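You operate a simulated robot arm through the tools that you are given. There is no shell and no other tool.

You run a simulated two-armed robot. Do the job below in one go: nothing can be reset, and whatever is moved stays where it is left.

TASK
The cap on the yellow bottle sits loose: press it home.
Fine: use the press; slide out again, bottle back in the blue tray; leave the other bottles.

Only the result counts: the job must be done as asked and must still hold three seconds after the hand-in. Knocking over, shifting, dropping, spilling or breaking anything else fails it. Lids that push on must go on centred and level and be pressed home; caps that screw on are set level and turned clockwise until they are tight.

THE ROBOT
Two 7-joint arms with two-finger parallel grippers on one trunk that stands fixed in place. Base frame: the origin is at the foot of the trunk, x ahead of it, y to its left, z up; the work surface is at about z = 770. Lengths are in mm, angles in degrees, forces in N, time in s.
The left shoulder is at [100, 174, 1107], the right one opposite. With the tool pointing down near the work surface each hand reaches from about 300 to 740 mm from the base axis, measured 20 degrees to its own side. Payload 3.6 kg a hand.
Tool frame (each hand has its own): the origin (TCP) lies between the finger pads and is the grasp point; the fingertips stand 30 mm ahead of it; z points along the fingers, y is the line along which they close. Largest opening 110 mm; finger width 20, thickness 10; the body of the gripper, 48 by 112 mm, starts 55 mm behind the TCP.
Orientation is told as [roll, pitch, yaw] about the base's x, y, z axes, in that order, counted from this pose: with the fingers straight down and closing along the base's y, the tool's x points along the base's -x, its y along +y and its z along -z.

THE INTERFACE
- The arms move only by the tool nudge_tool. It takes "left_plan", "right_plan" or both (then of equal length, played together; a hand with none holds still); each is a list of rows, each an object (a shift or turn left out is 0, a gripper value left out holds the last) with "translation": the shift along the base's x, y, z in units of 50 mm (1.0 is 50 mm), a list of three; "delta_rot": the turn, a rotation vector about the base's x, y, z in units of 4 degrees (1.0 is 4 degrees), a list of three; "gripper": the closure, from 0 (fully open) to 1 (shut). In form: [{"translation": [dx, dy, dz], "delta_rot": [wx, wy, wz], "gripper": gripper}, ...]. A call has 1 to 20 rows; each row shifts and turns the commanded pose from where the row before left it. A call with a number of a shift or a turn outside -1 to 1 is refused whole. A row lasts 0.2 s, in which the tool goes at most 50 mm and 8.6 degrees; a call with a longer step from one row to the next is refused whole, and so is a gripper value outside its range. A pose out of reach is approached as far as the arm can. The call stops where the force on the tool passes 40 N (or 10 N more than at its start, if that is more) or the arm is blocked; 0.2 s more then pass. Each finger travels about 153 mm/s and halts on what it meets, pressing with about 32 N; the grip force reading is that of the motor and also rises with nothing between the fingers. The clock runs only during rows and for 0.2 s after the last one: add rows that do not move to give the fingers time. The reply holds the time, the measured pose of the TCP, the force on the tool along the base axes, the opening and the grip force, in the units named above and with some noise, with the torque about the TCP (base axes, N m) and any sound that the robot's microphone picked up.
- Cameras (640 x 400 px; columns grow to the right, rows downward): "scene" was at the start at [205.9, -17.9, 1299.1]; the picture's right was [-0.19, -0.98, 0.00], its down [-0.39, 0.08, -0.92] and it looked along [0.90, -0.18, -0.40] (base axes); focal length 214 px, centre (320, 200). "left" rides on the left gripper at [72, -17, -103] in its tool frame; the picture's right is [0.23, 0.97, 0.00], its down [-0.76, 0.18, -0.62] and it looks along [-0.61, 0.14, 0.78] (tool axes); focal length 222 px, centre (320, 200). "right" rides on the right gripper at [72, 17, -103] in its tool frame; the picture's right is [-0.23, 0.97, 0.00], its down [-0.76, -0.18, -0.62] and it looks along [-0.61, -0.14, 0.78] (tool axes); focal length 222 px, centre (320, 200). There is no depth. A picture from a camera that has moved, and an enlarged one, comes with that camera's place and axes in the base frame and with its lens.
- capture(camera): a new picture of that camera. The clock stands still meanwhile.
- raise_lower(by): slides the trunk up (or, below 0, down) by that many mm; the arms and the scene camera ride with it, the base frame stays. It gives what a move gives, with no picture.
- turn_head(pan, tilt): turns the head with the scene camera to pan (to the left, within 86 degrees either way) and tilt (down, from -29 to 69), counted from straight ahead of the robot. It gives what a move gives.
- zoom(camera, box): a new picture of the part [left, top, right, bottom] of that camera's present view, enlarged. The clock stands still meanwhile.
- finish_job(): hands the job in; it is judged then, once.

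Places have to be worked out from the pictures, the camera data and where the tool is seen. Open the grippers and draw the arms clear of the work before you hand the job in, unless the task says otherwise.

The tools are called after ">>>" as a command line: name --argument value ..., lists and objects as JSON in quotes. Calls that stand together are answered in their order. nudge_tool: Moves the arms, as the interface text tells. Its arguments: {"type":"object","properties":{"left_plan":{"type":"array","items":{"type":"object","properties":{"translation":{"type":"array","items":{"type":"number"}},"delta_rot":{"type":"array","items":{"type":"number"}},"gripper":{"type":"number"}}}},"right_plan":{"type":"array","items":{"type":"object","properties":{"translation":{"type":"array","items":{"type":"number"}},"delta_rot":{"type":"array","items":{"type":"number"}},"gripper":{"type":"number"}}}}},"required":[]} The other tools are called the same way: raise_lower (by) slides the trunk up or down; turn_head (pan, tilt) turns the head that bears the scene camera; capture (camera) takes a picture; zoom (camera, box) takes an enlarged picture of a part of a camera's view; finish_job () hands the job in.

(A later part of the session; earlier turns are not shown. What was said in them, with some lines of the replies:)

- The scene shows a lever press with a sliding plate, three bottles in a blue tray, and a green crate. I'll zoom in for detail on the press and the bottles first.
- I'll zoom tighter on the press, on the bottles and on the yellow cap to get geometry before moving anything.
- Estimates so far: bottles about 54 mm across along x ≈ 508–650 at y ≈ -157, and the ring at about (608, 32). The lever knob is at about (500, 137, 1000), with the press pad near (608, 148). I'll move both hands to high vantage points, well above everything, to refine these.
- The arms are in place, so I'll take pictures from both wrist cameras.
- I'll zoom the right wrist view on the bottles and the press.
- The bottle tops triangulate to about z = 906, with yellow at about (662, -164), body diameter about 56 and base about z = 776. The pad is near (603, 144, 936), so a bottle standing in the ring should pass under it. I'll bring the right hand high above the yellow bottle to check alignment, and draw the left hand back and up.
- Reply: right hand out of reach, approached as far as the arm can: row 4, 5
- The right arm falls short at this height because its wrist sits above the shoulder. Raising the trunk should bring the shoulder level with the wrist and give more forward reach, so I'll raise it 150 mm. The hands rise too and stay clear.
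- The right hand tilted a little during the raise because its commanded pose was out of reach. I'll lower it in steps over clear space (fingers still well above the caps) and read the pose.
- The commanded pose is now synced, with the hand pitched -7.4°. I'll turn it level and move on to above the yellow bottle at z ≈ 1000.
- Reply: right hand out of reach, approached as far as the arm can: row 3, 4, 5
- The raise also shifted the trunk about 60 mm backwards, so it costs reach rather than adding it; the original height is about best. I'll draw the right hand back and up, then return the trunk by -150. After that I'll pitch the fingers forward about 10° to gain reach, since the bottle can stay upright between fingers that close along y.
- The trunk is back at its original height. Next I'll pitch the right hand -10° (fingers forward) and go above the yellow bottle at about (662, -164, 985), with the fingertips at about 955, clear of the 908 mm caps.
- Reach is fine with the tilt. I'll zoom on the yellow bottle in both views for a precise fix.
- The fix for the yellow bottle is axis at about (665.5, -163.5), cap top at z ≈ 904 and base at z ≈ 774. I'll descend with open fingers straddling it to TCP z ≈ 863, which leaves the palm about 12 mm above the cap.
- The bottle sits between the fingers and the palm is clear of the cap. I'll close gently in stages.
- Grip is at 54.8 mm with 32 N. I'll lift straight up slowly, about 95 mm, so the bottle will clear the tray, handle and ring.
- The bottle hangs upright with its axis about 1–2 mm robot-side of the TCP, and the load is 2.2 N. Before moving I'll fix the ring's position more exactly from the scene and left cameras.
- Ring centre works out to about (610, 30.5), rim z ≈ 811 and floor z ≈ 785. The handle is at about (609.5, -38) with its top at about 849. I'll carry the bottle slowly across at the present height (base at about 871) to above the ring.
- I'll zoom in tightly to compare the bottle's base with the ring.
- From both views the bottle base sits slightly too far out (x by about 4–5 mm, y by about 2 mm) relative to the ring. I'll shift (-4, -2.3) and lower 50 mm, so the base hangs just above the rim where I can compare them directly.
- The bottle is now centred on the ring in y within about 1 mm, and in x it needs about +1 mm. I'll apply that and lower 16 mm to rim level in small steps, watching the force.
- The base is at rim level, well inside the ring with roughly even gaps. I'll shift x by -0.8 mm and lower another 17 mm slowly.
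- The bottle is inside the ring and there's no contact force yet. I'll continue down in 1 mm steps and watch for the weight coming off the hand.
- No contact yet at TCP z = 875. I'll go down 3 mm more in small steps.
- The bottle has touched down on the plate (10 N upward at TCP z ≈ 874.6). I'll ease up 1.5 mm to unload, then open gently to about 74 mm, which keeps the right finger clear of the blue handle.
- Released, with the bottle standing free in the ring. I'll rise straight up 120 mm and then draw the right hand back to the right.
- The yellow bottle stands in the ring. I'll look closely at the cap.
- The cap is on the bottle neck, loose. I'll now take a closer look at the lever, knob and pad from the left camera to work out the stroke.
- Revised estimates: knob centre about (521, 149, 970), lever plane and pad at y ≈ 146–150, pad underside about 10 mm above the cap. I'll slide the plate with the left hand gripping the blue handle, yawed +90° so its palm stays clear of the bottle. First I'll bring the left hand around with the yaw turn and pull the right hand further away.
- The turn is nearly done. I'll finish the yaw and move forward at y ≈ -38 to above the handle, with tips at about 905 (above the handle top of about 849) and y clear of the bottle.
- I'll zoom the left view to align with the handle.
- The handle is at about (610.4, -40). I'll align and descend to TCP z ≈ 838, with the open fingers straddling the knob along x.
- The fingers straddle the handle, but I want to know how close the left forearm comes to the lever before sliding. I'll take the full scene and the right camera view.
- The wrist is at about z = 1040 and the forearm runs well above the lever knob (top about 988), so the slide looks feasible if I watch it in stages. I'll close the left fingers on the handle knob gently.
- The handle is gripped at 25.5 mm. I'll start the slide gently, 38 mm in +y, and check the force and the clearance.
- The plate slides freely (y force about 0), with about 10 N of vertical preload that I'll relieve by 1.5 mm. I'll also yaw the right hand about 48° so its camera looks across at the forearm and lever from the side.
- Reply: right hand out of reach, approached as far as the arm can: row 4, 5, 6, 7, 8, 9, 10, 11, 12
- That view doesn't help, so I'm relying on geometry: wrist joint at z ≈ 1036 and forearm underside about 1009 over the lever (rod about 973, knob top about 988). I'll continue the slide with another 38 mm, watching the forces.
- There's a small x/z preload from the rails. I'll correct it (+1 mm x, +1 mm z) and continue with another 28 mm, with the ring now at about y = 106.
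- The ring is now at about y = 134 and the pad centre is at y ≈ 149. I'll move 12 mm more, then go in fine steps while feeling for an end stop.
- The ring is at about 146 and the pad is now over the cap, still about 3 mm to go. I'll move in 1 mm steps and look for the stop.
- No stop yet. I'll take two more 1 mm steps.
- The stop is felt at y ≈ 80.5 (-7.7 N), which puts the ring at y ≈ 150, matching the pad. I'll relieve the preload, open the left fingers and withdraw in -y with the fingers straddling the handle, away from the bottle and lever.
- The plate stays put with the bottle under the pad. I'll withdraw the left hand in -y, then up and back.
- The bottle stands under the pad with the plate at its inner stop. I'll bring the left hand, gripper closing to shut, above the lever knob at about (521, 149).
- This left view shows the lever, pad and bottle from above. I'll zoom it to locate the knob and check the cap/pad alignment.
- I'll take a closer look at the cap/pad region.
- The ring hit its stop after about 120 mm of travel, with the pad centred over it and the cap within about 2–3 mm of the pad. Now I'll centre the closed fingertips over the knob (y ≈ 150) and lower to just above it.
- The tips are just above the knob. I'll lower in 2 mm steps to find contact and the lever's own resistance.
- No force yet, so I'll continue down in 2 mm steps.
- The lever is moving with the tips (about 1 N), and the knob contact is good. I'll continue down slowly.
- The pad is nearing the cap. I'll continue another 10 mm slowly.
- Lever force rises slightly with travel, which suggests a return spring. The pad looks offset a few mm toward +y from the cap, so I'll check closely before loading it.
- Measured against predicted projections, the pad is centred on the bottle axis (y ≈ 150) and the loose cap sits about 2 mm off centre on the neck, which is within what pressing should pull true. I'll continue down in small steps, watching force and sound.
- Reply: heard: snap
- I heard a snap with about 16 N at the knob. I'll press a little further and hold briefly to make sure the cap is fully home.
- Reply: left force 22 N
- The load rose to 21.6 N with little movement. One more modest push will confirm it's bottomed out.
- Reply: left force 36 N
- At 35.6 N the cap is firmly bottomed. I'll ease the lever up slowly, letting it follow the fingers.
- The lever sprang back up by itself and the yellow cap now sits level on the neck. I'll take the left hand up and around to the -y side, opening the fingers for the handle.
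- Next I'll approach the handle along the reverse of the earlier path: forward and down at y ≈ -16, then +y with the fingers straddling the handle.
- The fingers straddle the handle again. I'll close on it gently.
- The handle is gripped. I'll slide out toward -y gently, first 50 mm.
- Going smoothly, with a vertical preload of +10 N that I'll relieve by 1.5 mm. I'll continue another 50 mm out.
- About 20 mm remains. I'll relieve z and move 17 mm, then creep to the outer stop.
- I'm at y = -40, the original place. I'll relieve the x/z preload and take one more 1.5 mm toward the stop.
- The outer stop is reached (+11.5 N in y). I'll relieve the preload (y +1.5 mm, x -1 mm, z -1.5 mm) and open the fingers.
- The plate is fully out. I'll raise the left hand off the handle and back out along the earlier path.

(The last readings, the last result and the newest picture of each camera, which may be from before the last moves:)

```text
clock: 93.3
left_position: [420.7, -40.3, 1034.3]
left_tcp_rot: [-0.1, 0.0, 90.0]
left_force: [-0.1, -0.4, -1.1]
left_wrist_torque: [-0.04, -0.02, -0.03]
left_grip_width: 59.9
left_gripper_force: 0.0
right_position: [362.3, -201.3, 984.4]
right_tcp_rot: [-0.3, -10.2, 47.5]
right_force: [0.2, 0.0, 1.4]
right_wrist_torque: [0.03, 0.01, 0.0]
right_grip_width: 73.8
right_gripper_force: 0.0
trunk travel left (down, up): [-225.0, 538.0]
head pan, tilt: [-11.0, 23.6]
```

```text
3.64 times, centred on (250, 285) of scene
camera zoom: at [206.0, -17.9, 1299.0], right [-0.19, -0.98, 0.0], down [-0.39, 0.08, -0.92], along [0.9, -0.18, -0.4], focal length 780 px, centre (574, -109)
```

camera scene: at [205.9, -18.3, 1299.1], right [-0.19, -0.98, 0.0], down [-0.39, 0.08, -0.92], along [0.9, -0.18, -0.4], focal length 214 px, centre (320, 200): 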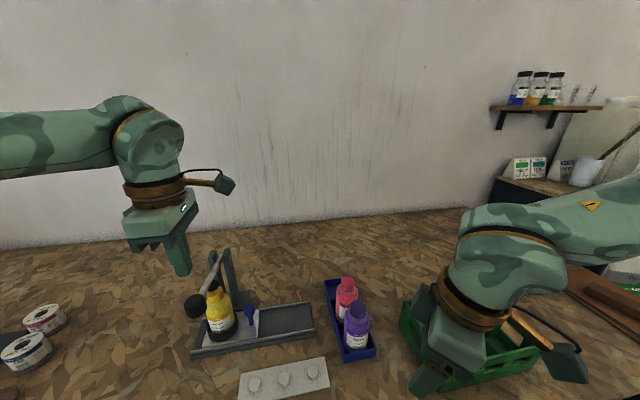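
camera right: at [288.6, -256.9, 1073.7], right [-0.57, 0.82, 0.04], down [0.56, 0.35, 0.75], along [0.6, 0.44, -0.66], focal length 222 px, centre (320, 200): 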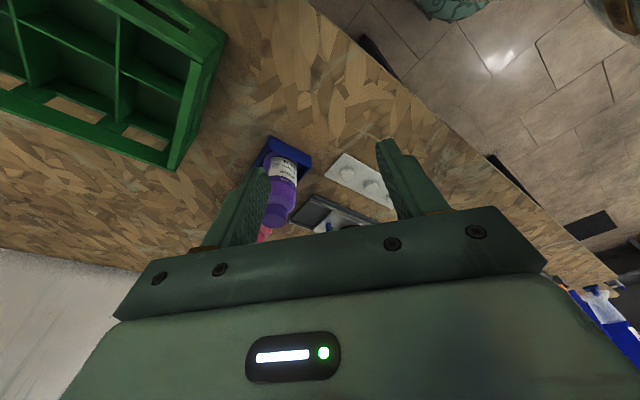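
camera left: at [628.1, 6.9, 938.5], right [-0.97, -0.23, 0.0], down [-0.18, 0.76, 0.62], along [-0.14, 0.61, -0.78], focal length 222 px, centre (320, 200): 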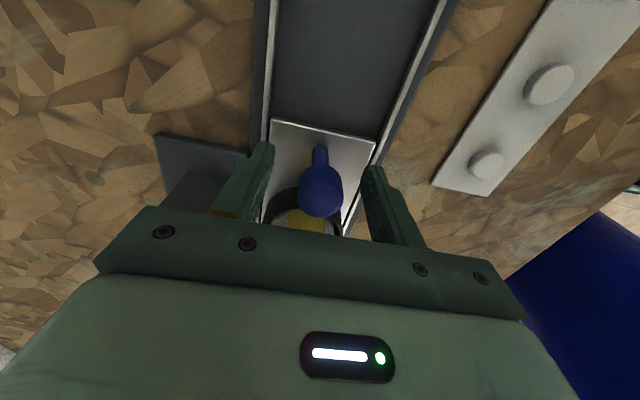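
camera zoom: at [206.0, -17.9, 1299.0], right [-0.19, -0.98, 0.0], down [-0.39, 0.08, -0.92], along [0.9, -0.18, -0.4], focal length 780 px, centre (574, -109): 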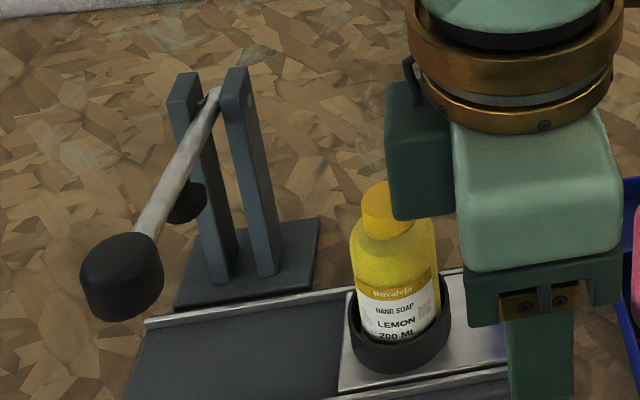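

The lever is up and the bottle stands in the ring with the plate out. I'll take the left hand away to its side, turning its yaw back, then turn the right hand's yaw back to zero.

>>> nudge_tool --left_plan '[{"translation": [-0.044, 0.44, 0.188], "delta_rot": [0, 0, -1]}, {"translation": [-0.044, 0.44, 0.188], "delta_rot": [0, 0, -1]}, {"translation": [-0.044, 0.44, 0.188], "delta_rot": [0, 0, -1]}, {"translation": [-0.044, 0.44, 0.188], "delta_rot": [0, 0, -1]}, {"translation": [-0.044, 0.44, 0.188], "delta_rot": [0, 0, -1]}, {"translation": [-0.044, 0.44, 0.188], "delta_rot": [0, 0, -1]}, {"translation": [-0.044, 0.44, 0.188], "delta_rot": [0, 0, -1]}, {"translation": [-0.044, 0.44, 0.188], "delta_rot": [0, 0, -1]}, {"translation": [-0.044, 0.44, 0.188], "delta_rot": [0, 0, -1]}, {"translation": [-0.044, 0.44, 0.188], "delta_rot": [0, 0, -1]}, {"delta_rot": [0, 0, -1]}, {"delta_rot": [0, 0, -1]}, {"delta_rot": [0, 0, -1]}, {"delta_rot": [0, 0, -1]}, {"delta_rot": [0, 0, -1]}, {"delta_rot": [0, 0, -1]}, {"delta_rot": [0, 0, -1]}, {"delta_rot": [0, 0, -1]}, {"delta_rot": [0, 0, -1]}, {"delta_rot": [0, 0, -1]}]' --right_plan '[{}, {}, {}, {}, {}, {}, {}, {"delta_rot": [0, 0, -1]}, {"delta_rot": [0, 0, -1]}, {"delta_rot": [0, 0, -1]}, {"delta_rot": [0, 0, -1]}, {"delta_rot": [0, 0, -1]}, {"delta_rot": [0, 0, -1]}, {"delta_rot": [0, 0, -1]}, {"delta_rot": [0, 0, -1]}, {"delta_rot": [0, 0, -1]}, {"delta_rot": [0, 0, -1]}, {"delta_rot": [0, 0, -1]}, {"delta_rot": [0, 0, -0.9]}, {}]'

>>> capture --camera "scene"

>>> zoom --camera "scene" --box '[245, 265, 309, 325]'

```text
clock: 97.5
left_position: [398.9, 180.8, 1128.1]
left_tcp_rot: [0.0, 0.2, 10.0]
left_force: [-0.4, 0.3, 0.1]
left_wrist_torque: [0.01, 0.02, -0.02]
left_grip_width: 59.9
left_gripper_force: 0.0
right_position: [363.0, -201.8, 985.3]
right_tcp_rot: [0.1, -9.9, 0.0]
right_force: [0.2, 0.9, 0.0]
right_wrist_torque: [-0.01, 0.0, 0.03]
right_grip_width: 73.8
right_gripper_force: 0.1
trunk travel left (down, up): [-225.0, 538.0]
head pan, tilt: [-11.0, 23.6]
```

```text
taken
camera scene: at [205.9, -17.8, 1299.1], right [-0.19, -0.98, 0.0], down [-0.39, 0.08, -0.92], along [0.9, -0.18, -0.4], focal length 214 px, centre (320, 200)
```

scene: 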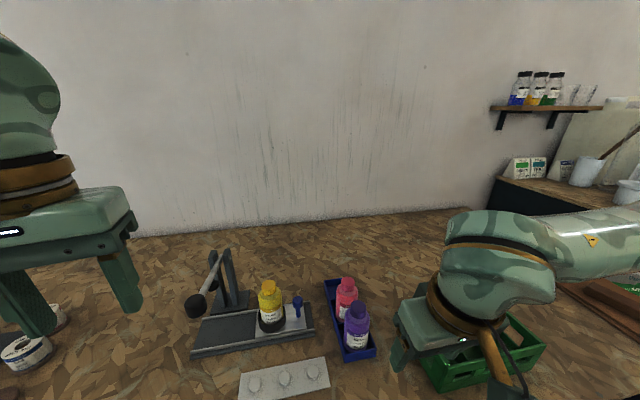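

```text
6.67 times, centred on (277, 295) of scene
camera zoom: at [205.9, -17.8, 1299.1], right [-0.19, -0.98, 0.0], down [-0.39, 0.08, -0.92], along [0.9, -0.18, -0.4], focal length 1430 px, centre (607, -433)
```

zoom: 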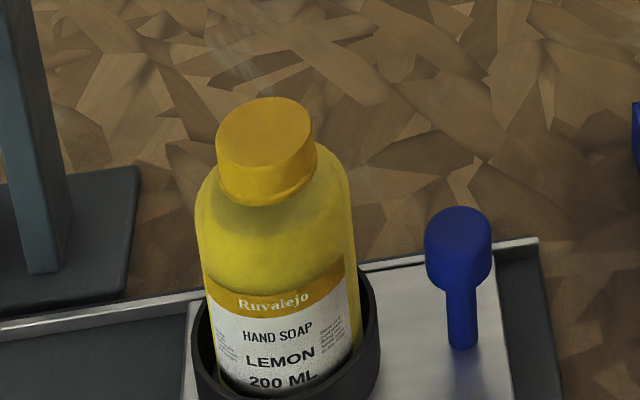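

The yellow cap now sits about 3 mm lower and level, so it's home. I'll bring the right hand (open to 74 mm) back above the bottle in the ring.

>>> nudge_tool --right_plan '[{"translation": [0.64, 0.07, 0.34]}, {"translation": [0.64, 0.07, 0.34]}, {"translation": [0.62, 0.07, 0.32]}, {"translation": [0.2, 0.9, 0]}, {"translation": [0.4, 0.8, 0]}, {"translation": [0.6, 0.7, 0]}, {"translation": [0.6, 0.7, -0.2]}, {"translation": [0.6, 0.7, -0.3]}, {"translation": [0.6, 0.6, -0.3]}, {}]'

>>> capture --camera "right"

>>> zoom --camera "scene" --box '[220, 220, 340, 330]'

```text
clock: 99.7
left_position: [397.2, 180.1, 1129.0]
left_tcp_rot: [0.0, 0.2, 10.0]
left_force: [-0.4, 0.6, 0.2]
left_wrist_torque: [0.01, 0.02, 0.02]
left_grip_width: 60.1
left_gripper_force: 0.1
right_position: [606.7, 29.8, 993.7]
right_tcp_rot: [0.1, -10.0, 0.4]
right_force: [0.3, 0.1, -1.0]
right_wrist_torque: [-0.01, 0.0, 0.0]
right_grip_width: 73.6
right_gripper_force: 0.0
trunk travel left (down, up): [-225.0, 538.0]
head pan, tilt: [-11.0, 23.6]
```

```text
taken
camera right: at [517.3, 44.5, 1083.3], right [0.22, 0.97, 0.04], down [0.64, -0.18, 0.75], along [0.73, -0.14, -0.66], focal length 222 px, centre (320, 200)
```

right: 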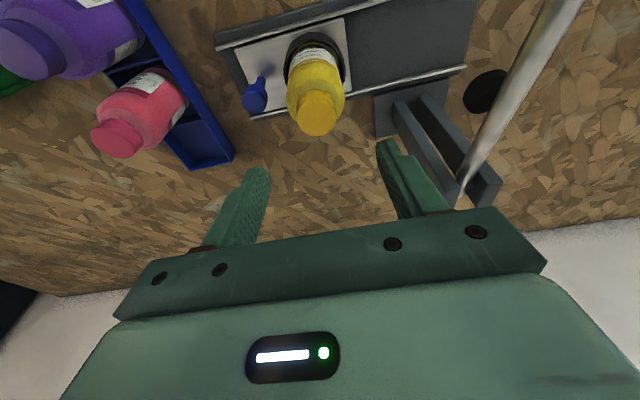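

```text
3.64 times, centred on (280, 275) of scene
camera zoom: at [205.6, -18.3, 1299.2], right [-0.19, -0.98, 0.0], down [-0.39, 0.08, -0.92], along [0.9, -0.18, -0.4], focal length 780 px, centre (466, -73)
```

zoom: 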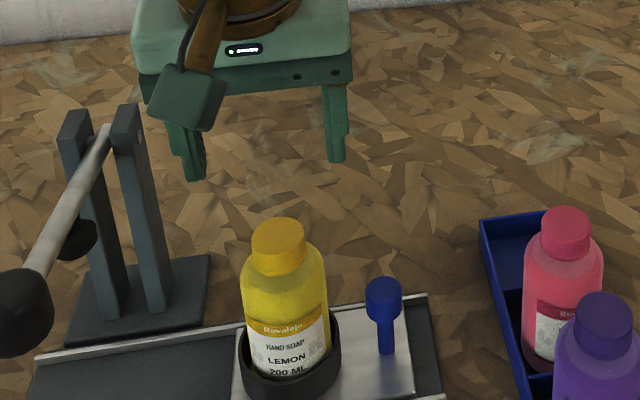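

The bottle axis is at y ≈ 30 and x ≈ 609–610. I'll descend straight over it to the same grasp height (TCP z ≈ 875).

>>> nudge_tool --right_plan '[{"translation": [0.03, 0, -0.4]}, {"translation": [0, 0, -0.4]}, {"translation": [0, 0, -0.4]}, {"translation": [0, 0, -0.4]}, {"translation": [0, 0, -0.4]}, {"translation": [0, 0, -0.2]}, {"translation": [0, 0, -0.17]}, {}]'

>>> capture --camera "right"

>>> zoom --camera "scene" --box '[240, 250, 320, 340]'

```text
clock: 101.5
left_position: [398.5, 180.5, 1128.9]
left_tcp_rot: [-0.1, 0.1, 10.0]
left_force: [0.1, -0.3, -0.9]
left_wrist_torque: [0.0, -0.03, 0.01]
left_grip_width: 60.1
left_gripper_force: 0.1
right_position: [609.5, 28.7, 875.0]
right_tcp_rot: [0.1, -10.0, 0.2]
right_force: [-0.9, 0.1, -0.7]
right_wrist_torque: [-0.01, -0.02, 0.0]
right_grip_width: 73.7
right_gripper_force: 0.1
trunk travel left (down, up): [-225.0, 538.0]
head pan, tilt: [-11.0, 23.6]
```

```text
taken
camera right: at [520.6, 43.8, 964.9], right [0.22, 0.97, 0.04], down [0.64, -0.18, 0.75], along [0.73, -0.14, -0.67], focal length 222 px, centre (320, 200)
```

right: 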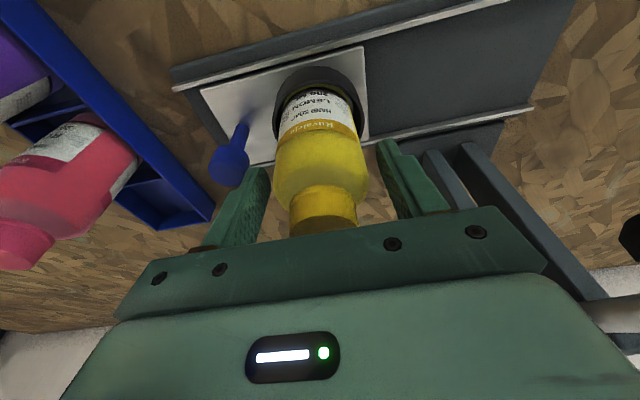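

```text
4.44 times, centred on (280, 295) of scene
camera zoom: at [206.0, -17.6, 1299.1], right [-0.19, -0.98, 0.0], down [-0.39, 0.08, -0.92], along [0.9, -0.18, -0.4], focal length 953 px, centre (498, -222)
```

zoom: 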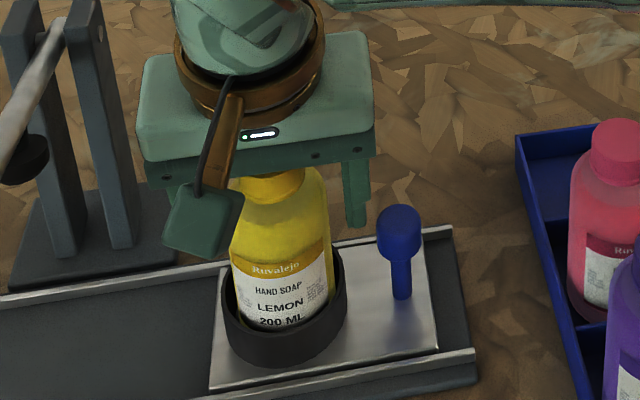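

The bottle is centred between the fingers. I'll close gently.

>>> nudge_tool --right_plan '[{"gripper": 0.4}, {"gripper": 0.45}, {"gripper": 0.48}, {"gripper": 0.51}, {"gripper": 0.55}, {"gripper": 0.6}, {"gripper": 0.6}, {}]'

```text
clock: 103.3
left_position: [398.7, 180.2, 1129.0]
left_tcp_rot: [-0.1, 0.1, 10.1]
left_force: [-0.6, -0.5, 0.2]
left_wrist_torque: [0.0, -0.01, 0.0]
left_grip_width: 60.2
left_gripper_force: 0.1
right_position: [609.8, 28.2, 875.7]
right_tcp_rot: [0.1, -10.1, 0.2]
right_force: [0.4, 0.5, -0.4]
right_wrist_torque: [0.01, -0.01, 0.01]
right_grip_width: 54.7
right_gripper_force: 32.0
trunk travel left (down, up): [-225.0, 538.0]
head pan, tilt: [-11.0, 23.6]
```

Gripped at 54.7 mm. I'll lift straight up about 88 mm.

>>> nudge_tool --right_plan '[{"translation": [0, 0, 0.04]}, {"translation": [0, 0, 0.1]}, {"translation": [0, 0, 0.16]}, {"translation": [0, 0, 0.22]}, {"translation": [0, 0, 0.24]}, {"translation": [0, 0, 0.24]}, {"translation": [0, 0, 0.24]}, {"translation": [0, 0, 0.24]}, {"translation": [0, 0, 0.16]}, {"translation": [0, 0, 0.1]}, {"translation": [0, 0, 0.04]}, {}]'

>>> zoom --camera "scene" --box '[230, 230, 340, 340]'

```text
clock: 105.9
left_position: [398.4, 180.0, 1128.2]
left_tcp_rot: [-0.1, 0.1, 10.1]
left_force: [0.0, 0.6, 0.0]
left_wrist_torque: [-0.01, 0.0, -0.01]
left_grip_width: 60.0
left_gripper_force: 0.0
right_position: [609.9, 27.7, 965.9]
right_tcp_rot: [0.0, -10.0, 0.3]
right_force: [-0.3, 0.3, -3.2]
right_wrist_torque: [-0.02, -0.02, -0.01]
right_grip_width: 54.6
right_gripper_force: 32.4
trunk travel left (down, up): [-225.0, 538.0]
head pan, tilt: [-11.0, 23.6]
```

```text
3.64 times, centred on (285, 285) of scene
camera zoom: at [206.3, -17.6, 1299.0], right [-0.19, -0.98, 0.0], down [-0.39, 0.08, -0.92], along [0.9, -0.18, -0.4], focal length 780 px, centre (447, -109)
```

zoom: 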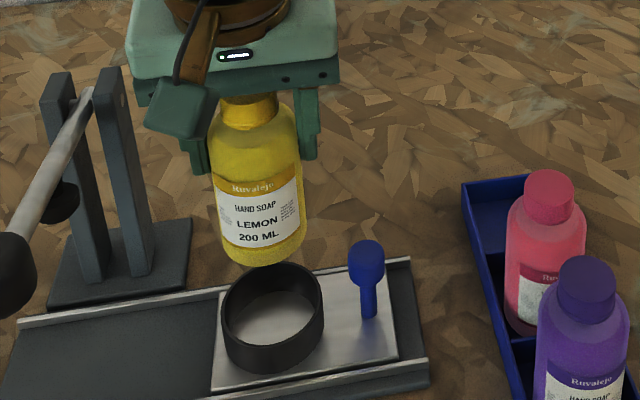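

The bottle is clear and the ring is empty. I'll carry it slowly back to above its tray compartment.

>>> nudge_tool --right_plan '[{"translation": [0.0241, -0.08, 0]}, {"translation": [0.0483, -0.16, 0]}, {"translation": [0.0724, -0.24, 0]}, {"translation": [0.0863, -0.286, 0]}, {"translation": [0.0863, -0.286, 0]}, {"translation": [0.0863, -0.286, 0]}, {"translation": [0.0863, -0.286, 0]}, {"translation": [0.0863, -0.286, 0]}, {"translation": [0.0863, -0.286, 0]}, {"translation": [0.0863, -0.286, 0]}, {"translation": [0.0863, -0.286, 0]}, {"translation": [0.0863, -0.286, 0]}, {"translation": [0.0863, -0.286, 0]}, {"translation": [0.0724, -0.24, 0]}, {"translation": [0.0483, -0.16, 0]}, {"translation": [0.0241, -0.08, 0]}, {}]'

>>> zoom --camera "scene" --box '[290, 220, 390, 320]'

>>> capture --camera "right"

```text
clock: 109.5
left_position: [398.1, 180.0, 1128.6]
left_tcp_rot: [-0.1, 0.1, 10.2]
left_force: [0.0, -0.3, -0.6]
left_wrist_torque: [0.03, 0.03, 0.06]
left_grip_width: 60.0
left_gripper_force: 0.0
right_position: [667.2, -162.7, 965.0]
right_tcp_rot: [0.1, -9.9, 0.2]
right_force: [-0.8, 0.1, -1.8]
right_wrist_torque: [-0.02, 0.04, 0.0]
right_grip_width: 54.5
right_gripper_force: 32.1
trunk travel left (down, up): [-225.0, 538.0]
head pan, tilt: [-11.0, 23.6]
```

```text
4.00 times, centred on (340, 270) of scene
camera zoom: at [206.3, -17.7, 1299.0], right [-0.19, -0.98, 0.0], down [-0.39, 0.08, -0.92], along [0.9, -0.18, -0.4], focal length 858 px, centre (240, -80)
```

zoom: 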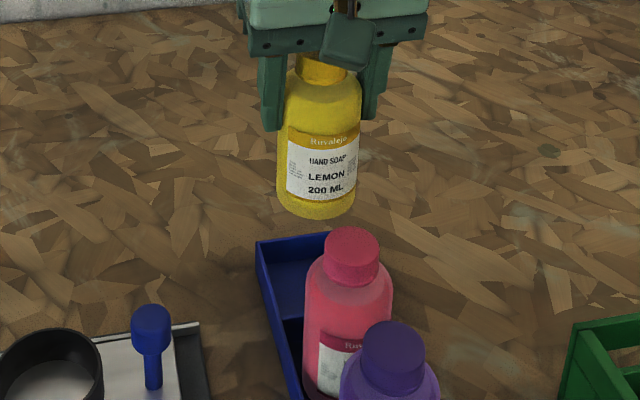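

```text
taken
camera right: at [577.6, -147.4, 1054.4], right [0.22, 0.97, 0.04], down [0.64, -0.18, 0.74], along [0.73, -0.14, -0.67], focal length 222 px, centre (320, 200)
```

right: 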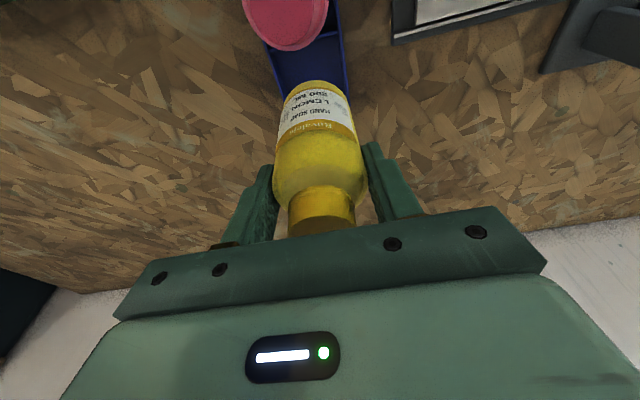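

The bottle is above its compartment. I'll lower 55 mm and then check alignment with the tray walls.

>>> nudge_tool --right_plan '[{"translation": [0, -0.01, -0.06]}, {"translation": [0, 0, -0.14]}, {"translation": [0, 0, -0.2]}, {"translation": [0, 0, -0.2]}, {"translation": [0, 0, -0.2]}, {"translation": [0, 0, -0.16]}, {"translation": [0, 0, -0.1]}, {"translation": [0, 0, -0.04]}, {}]'

>>> zoom --camera "scene" --box '[310, 240, 380, 310]'

>>> zoom --camera "right" --box '[240, 0, 380, 130]'

```text
clock: 111.5
left_position: [398.8, 179.5, 1128.2]
left_tcp_rot: [-0.1, 0.1, 10.1]
left_force: [-0.1, -0.2, 0.1]
left_wrist_torque: [0.04, 0.01, 0.0]
left_grip_width: 60.1
left_gripper_force: 0.1
right_position: [666.5, -163.0, 909.3]
right_tcp_rot: [0.1, -9.9, 0.2]
right_force: [1.5, 0.6, -3.4]
right_wrist_torque: [0.03, 0.02, -0.04]
right_grip_width: 55.0
right_gripper_force: 31.6
trunk travel left (down, up): [-225.0, 538.0]
head pan, tilt: [-11.0, 23.6]
```

```text
5.71 times, centred on (345, 275) of scene
camera zoom: at [206.4, -17.7, 1299.0], right [-0.19, -0.98, 0.0], down [-0.39, 0.08, -0.92], along [0.9, -0.18, -0.4], focal length 1226 px, centre (177, -229)
```

zoom: 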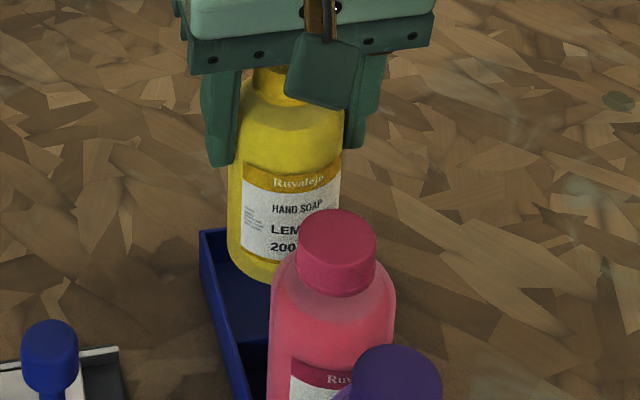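

```text
3.08 times, centred on (310, 65) of right
camera zoom: at [577.6, -147.1, 999.0], right [0.22, 0.97, 0.04], down [0.64, -0.18, 0.75], along [0.73, -0.14, -0.67], focal length 684 px, centre (351, 615)
```

zoom: 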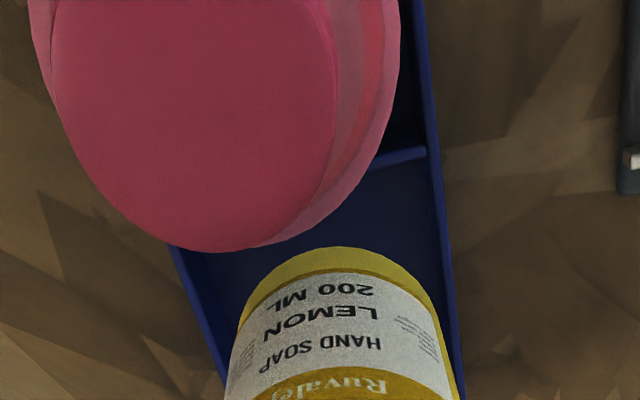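

Returning over the original pick spot, the bottle is lined up between the tray walls. I'll add 1.5 mm in x to match its original place and lower 34 mm slowly.

>>> nudge_tool --right_plan '[{"translation": [0.03, 0, -0.04]}, {"translation": [0, 0, -0.08]}, {"translation": [0, 0, -0.1]}, {"translation": [0, 0, -0.12]}, {"translation": [0, 0, -0.12]}, {"translation": [0, 0, -0.1]}, {"translation": [0, 0, -0.08]}, {"translation": [0, 0, -0.04]}, {}]'

>>> zoom --camera "scene" --box '[310, 240, 380, 310]'

>>> zoom --camera "right" --box '[240, 20, 400, 180]'

```text
clock: 113.5
left_position: [399.0, 180.4, 1127.5]
left_tcp_rot: [-0.2, 0.1, 10.1]
left_force: [0.3, -0.6, -1.0]
left_wrist_torque: [0.0, 0.0, 0.01]
left_grip_width: 60.1
left_gripper_force: 0.1
right_position: [667.9, -163.5, 875.0]
right_tcp_rot: [0.2, -10.0, 0.2]
right_force: [-0.3, 1.0, -2.9]
right_wrist_torque: [-0.02, -0.01, -0.03]
right_grip_width: 54.8
right_gripper_force: 31.3
trunk travel left (down, up): [-225.0, 538.0]
head pan, tilt: [-11.0, 23.6]
```

```text
5.71 times, centred on (345, 275) of scene
camera zoom: at [206.3, -17.8, 1299.0], right [-0.19, -0.98, 0.0], down [-0.39, 0.08, -0.92], along [0.9, -0.18, -0.4], focal length 1226 px, centre (177, -229)
```

zoom: 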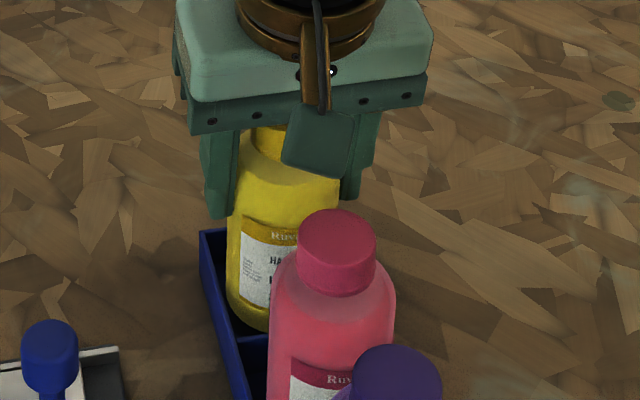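

```text
2.50 times, centred on (320, 100) of right
camera zoom: at [578.8, -147.5, 964.9], right [0.22, 0.97, 0.04], down [0.64, -0.18, 0.75], along [0.73, -0.14, -0.67], focal length 555 px, centre (320, 450)
```

zoom: 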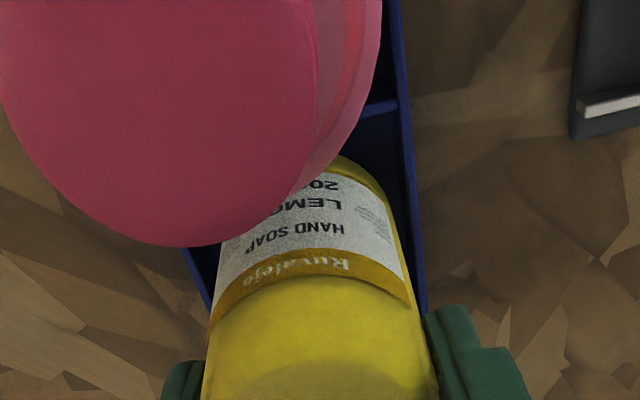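

The base is inside the compartment with no contact. I'll lower 8 mm, then creep down.

>>> nudge_tool --right_plan '[{"translation": [0, 0, -0.04]}, {"translation": [0, 0, -0.04]}, {"translation": [0, 0, -0.03]}, {"translation": [0, 0, -0.03]}, {"translation": [0, 0, -0.02]}, {}]'

>>> nudge_tool --right_plan '[{"translation": [0, 0, -0.02]}, {"translation": [0, 0, -0.02]}, {}]'

```text
clock: 114.9
left_position: [398.1, 180.5, 1129.2]
left_tcp_rot: [-0.1, 0.1, 10.1]
left_force: [-0.7, 0.6, 0.4]
left_wrist_torque: [0.0, 0.05, 0.06]
left_grip_width: 60.1
left_gripper_force: 0.1
right_position: [669.1, -164.1, 867.3]
right_tcp_rot: [0.1, -9.8, 0.2]
right_force: [-0.4, 0.0, -2.9]
right_wrist_torque: [0.0, 0.02, 0.02]
right_grip_width: 54.6
right_gripper_force: 31.7
trunk travel left (down, up): [-225.0, 538.0]
head pan, tilt: [-11.0, 23.6]
```

```text
clock: 115.7
left_position: [398.6, 180.8, 1128.4]
left_tcp_rot: [0.0, 0.0, 10.1]
left_force: [-0.5, -0.2, 0.2]
left_wrist_torque: [-0.03, -0.02, -0.03]
left_grip_width: 60.1
left_gripper_force: 0.1
right_position: [667.6, -163.2, 866.0]
right_tcp_rot: [0.1, -9.9, 0.2]
right_force: [0.1, 0.2, -0.5]
right_wrist_torque: [-0.03, 0.0, -0.04]
right_grip_width: 54.7
right_gripper_force: 31.8
trunk travel left (down, up): [-225.0, 538.0]
head pan, tilt: [-11.0, 23.6]
```

The weight is coming off the hand, so the bottle is touching the tray floor. I'll go 0.5 mm more, then open gently.

>>> nudge_tool --right_plan '[{"translation": [0, 0, -0.012]}, {}, {"gripper": 0.52}, {"gripper": 0.49}, {"gripper": 0.46}, {"gripper": 0.4}, {"gripper": 0.3}, {"gripper": 0.2}, {}]'

>>> zoom --camera "scene" --box '[310, 240, 380, 310]'

>>> capture --camera "right"

```text
clock: 117.7
left_position: [399.0, 180.4, 1128.6]
left_tcp_rot: [-0.1, 0.1, 10.1]
left_force: [1.1, 0.1, 0.1]
left_wrist_torque: [-0.01, 0.03, -0.04]
left_grip_width: 60.0
left_gripper_force: 0.0
right_position: [669.1, -163.9, 865.4]
right_tcp_rot: [0.1, -10.0, 0.1]
right_force: [0.0, 0.0, 0.1]
right_wrist_torque: [-0.02, 0.0, 0.04]
right_grip_width: 87.9
right_gripper_force: 0.1
trunk travel left (down, up): [-225.0, 538.0]
head pan, tilt: [-11.0, 23.6]
```

```text
5.71 times, centred on (345, 275) of scene
camera zoom: at [206.1, -17.7, 1299.0], right [-0.19, -0.98, 0.0], down [-0.39, 0.08, -0.92], along [0.9, -0.18, -0.4], focal length 1226 px, centre (177, -229)
```

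zoom: 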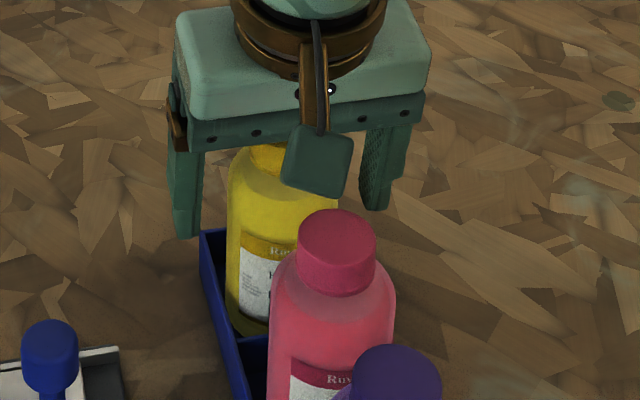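

```text
taken
camera right: at [578.9, -147.5, 954.7], right [0.22, 0.97, 0.04], down [0.64, -0.18, 0.75], along [0.73, -0.14, -0.67], focal length 222 px, centre (320, 200)
```

right: 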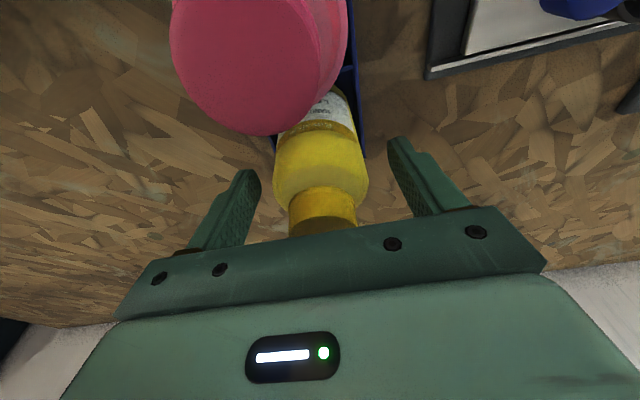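

Released, with the bottle standing in its compartment. I'll rise straight up and then draw the right hand back, well clear.

>>> nudge_tool --right_plan '[{"translation": [0, 0, 0.1]}, {"translation": [0, 0, 0.3]}, {"translation": [0, 0, 0.4]}, {"translation": [0, 0, 0.4]}, {"translation": [0, 0, 0.4]}, {"translation": [0, 0, 0.4]}, {"translation": [0, 0, 0.4]}, {"translation": [-0.6, 0, 0.3]}, {"translation": [-0.7, 0, 0.3]}, {"translation": [-0.8, 0, 0.3]}, {"translation": [-0.8, -0.2, 0.2]}, {"translation": [-0.8, -0.3, 0.2]}, {"translation": [-0.8, -0.4, 0.2]}, {"translation": [-0.4, -0.4, 0.2], "gripper": 0.0}, {}]'

>>> capture --camera "scene"

>>> zoom --camera "scene" --box '[300, 250, 396, 340]'

>>> zoom --camera "scene" --box '[310, 250, 374, 310]'

```text
clock: 120.9
left_position: [399.1, 180.0, 1128.5]
left_tcp_rot: [-0.1, 0.1, 10.2]
left_force: [-0.6, 0.0, -0.2]
left_wrist_torque: [0.03, -0.02, 0.0]
left_grip_width: 60.3
left_gripper_force: 0.2
right_position: [421.6, -228.1, 1072.6]
right_tcp_rot: [0.1, -10.1, 0.2]
right_force: [0.3, 0.4, 0.6]
right_wrist_torque: [0.01, 0.0, 0.01]
right_grip_width: 110.0
right_gripper_force: 0.2
trunk travel left (down, up): [-225.0, 538.0]
head pan, tilt: [-11.0, 23.6]
```

```text
taken
camera scene: at [206.2, -17.5, 1299.0], right [-0.19, -0.98, 0.0], down [-0.39, 0.08, -0.92], along [0.9, -0.18, -0.4], focal length 214 px, centre (320, 200)
```

scene: 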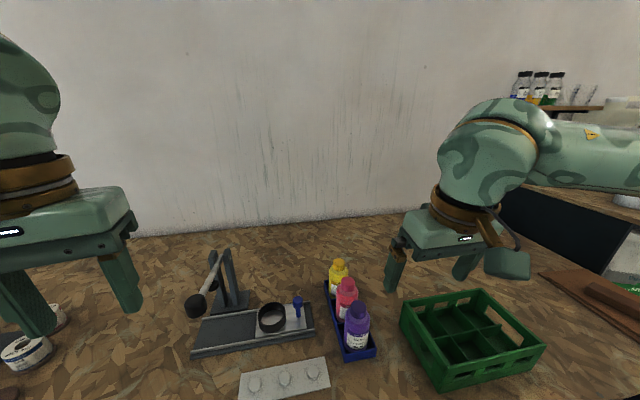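

```text
4.44 times, centred on (348, 295) of scene
camera zoom: at [206.2, -17.5, 1299.0], right [-0.19, -0.98, 0.0], down [-0.39, 0.08, -0.92], along [0.9, -0.18, -0.4], focal length 953 px, centre (196, -222)
```

zoom: 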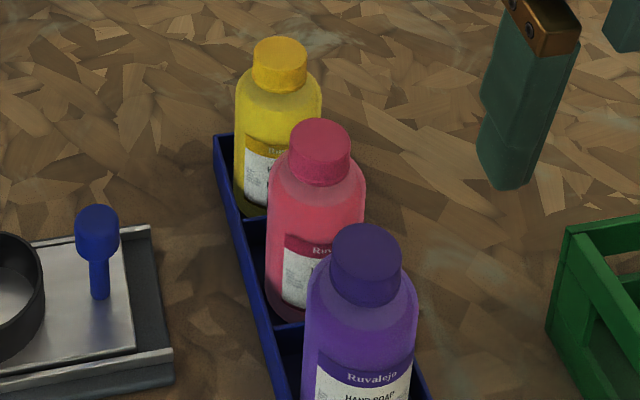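

```text
6.67 times, centred on (342, 280) of scene
camera zoom: at [206.2, -17.5, 1299.0], right [-0.19, -0.98, 0.0], down [-0.39, 0.08, -0.92], along [0.9, -0.18, -0.4], focal length 1430 px, centre (173, -333)
```

zoom: 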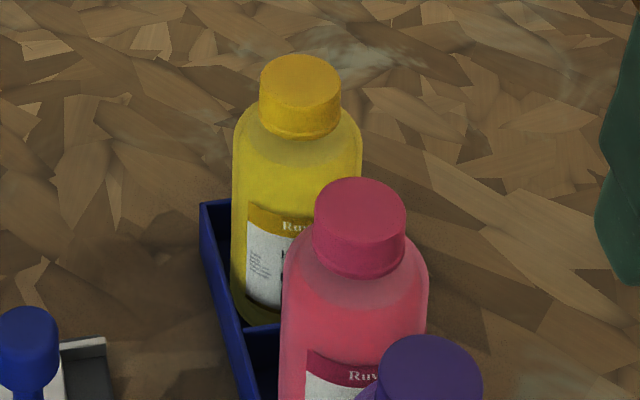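

The yellow bottle is back in its compartment with the cap level and about 3 mm lower than at the start. Pink and purple are unmoved, the press plate is out and the lever is up. I'll open the left gripper fully and draw both arms further back.

>>> nudge_tool --left_plan '[{"translation": [-0.3, 0.1, 0.3], "gripper": 0.3}, {"translation": [-0.3, 0.1, 0.3], "gripper": 0.0}, {"translation": [-0.3, 0, 0.3]}, {}, {}]' --right_plan '[{"translation": [-0.3, -0.1, 0.3], "gripper": 0.0}, {"translation": [-0.3, -0.1, 0.3]}, {"translation": [-0.3, 0, 0.3]}, {}, {}]'

>>> capture --camera "scene"

>>> zoom --camera "scene" --box '[170, 230, 410, 380]'

```text
clock: 122.1
left_position: [353.4, 189.1, 1173.0]
left_tcp_rot: [0.0, 0.1, 10.1]
left_force: [-1.0, -1.0, -0.2]
left_wrist_torque: [0.03, -0.02, 0.0]
left_grip_width: 110.1
left_gripper_force: 0.0
right_position: [377.5, -237.7, 1117.3]
right_tcp_rot: [0.1, -10.0, 0.2]
right_force: [-0.4, -0.6, -0.5]
right_wrist_torque: [-0.02, -0.01, 0.01]
right_grip_width: 110.0
right_gripper_force: 0.1
trunk travel left (down, up): [-225.0, 538.0]
head pan, tilt: [-11.0, 23.6]
```

```text
taken
camera scene: at [205.6, -17.8, 1299.1], right [-0.19, -0.98, 0.0], down [-0.39, 0.08, -0.92], along [0.9, -0.18, -0.4], focal length 214 px, centre (320, 200)
```

scene: 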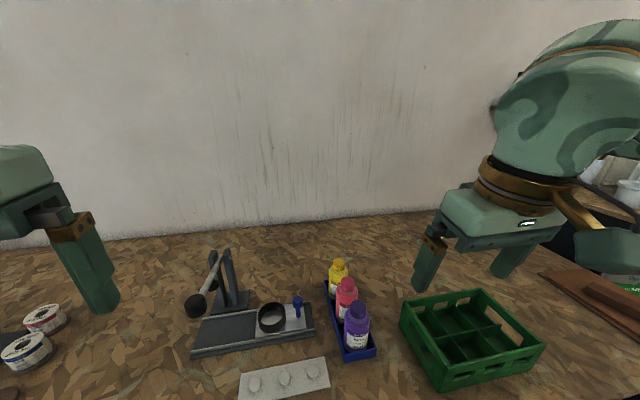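

```text
2.67 times, centred on (290, 305) of scene
camera zoom: at [205.6, -17.8, 1299.1], right [-0.19, -0.98, 0.0], down [-0.39, 0.08, -0.92], along [0.9, -0.18, -0.4], focal length 572 px, centre (400, -80)
```

zoom: 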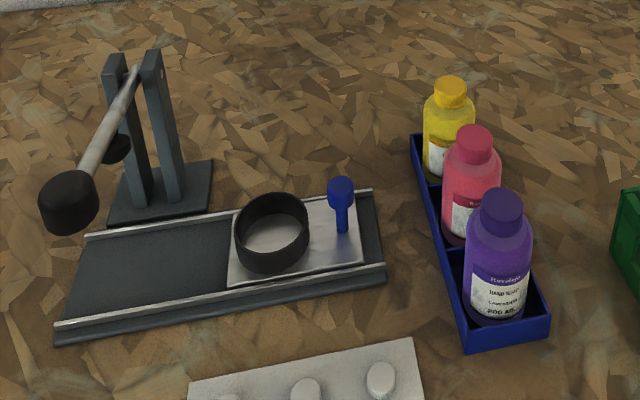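

The scene matches the start, except that the yellow cap is now pressed home: bottle in the blue tray, plate slid out, lever up, other bottles untouched. Both grippers are open and clear, so I'm handing the job in.

>>> finish_job

```text
The job is handed in.
```

The yellow bottle's cap is pressed home, and the bottle is back in its slot in the blue tray. The job has been handed in; no verdict came back with it.

- **Pressing:** I set the bottle in the press ring, slid the plate in to its stop and pushed the lever down. The cap snapped at about 16 N on the lever. I kept pressing to about 36 N, and it had stopped moving. In the camera view it now sits level and about 3 mm lower than before.
- **Putting back:** The plate is slid out to its outer stop, and the lever sprang back up by itself. The yellow bottle went back to within a few millimetres of where it stood.
- **Everything else:** The pink and purple bottles look unmoved in the final pictures. Both grippers are open and both arms are drawn clear.
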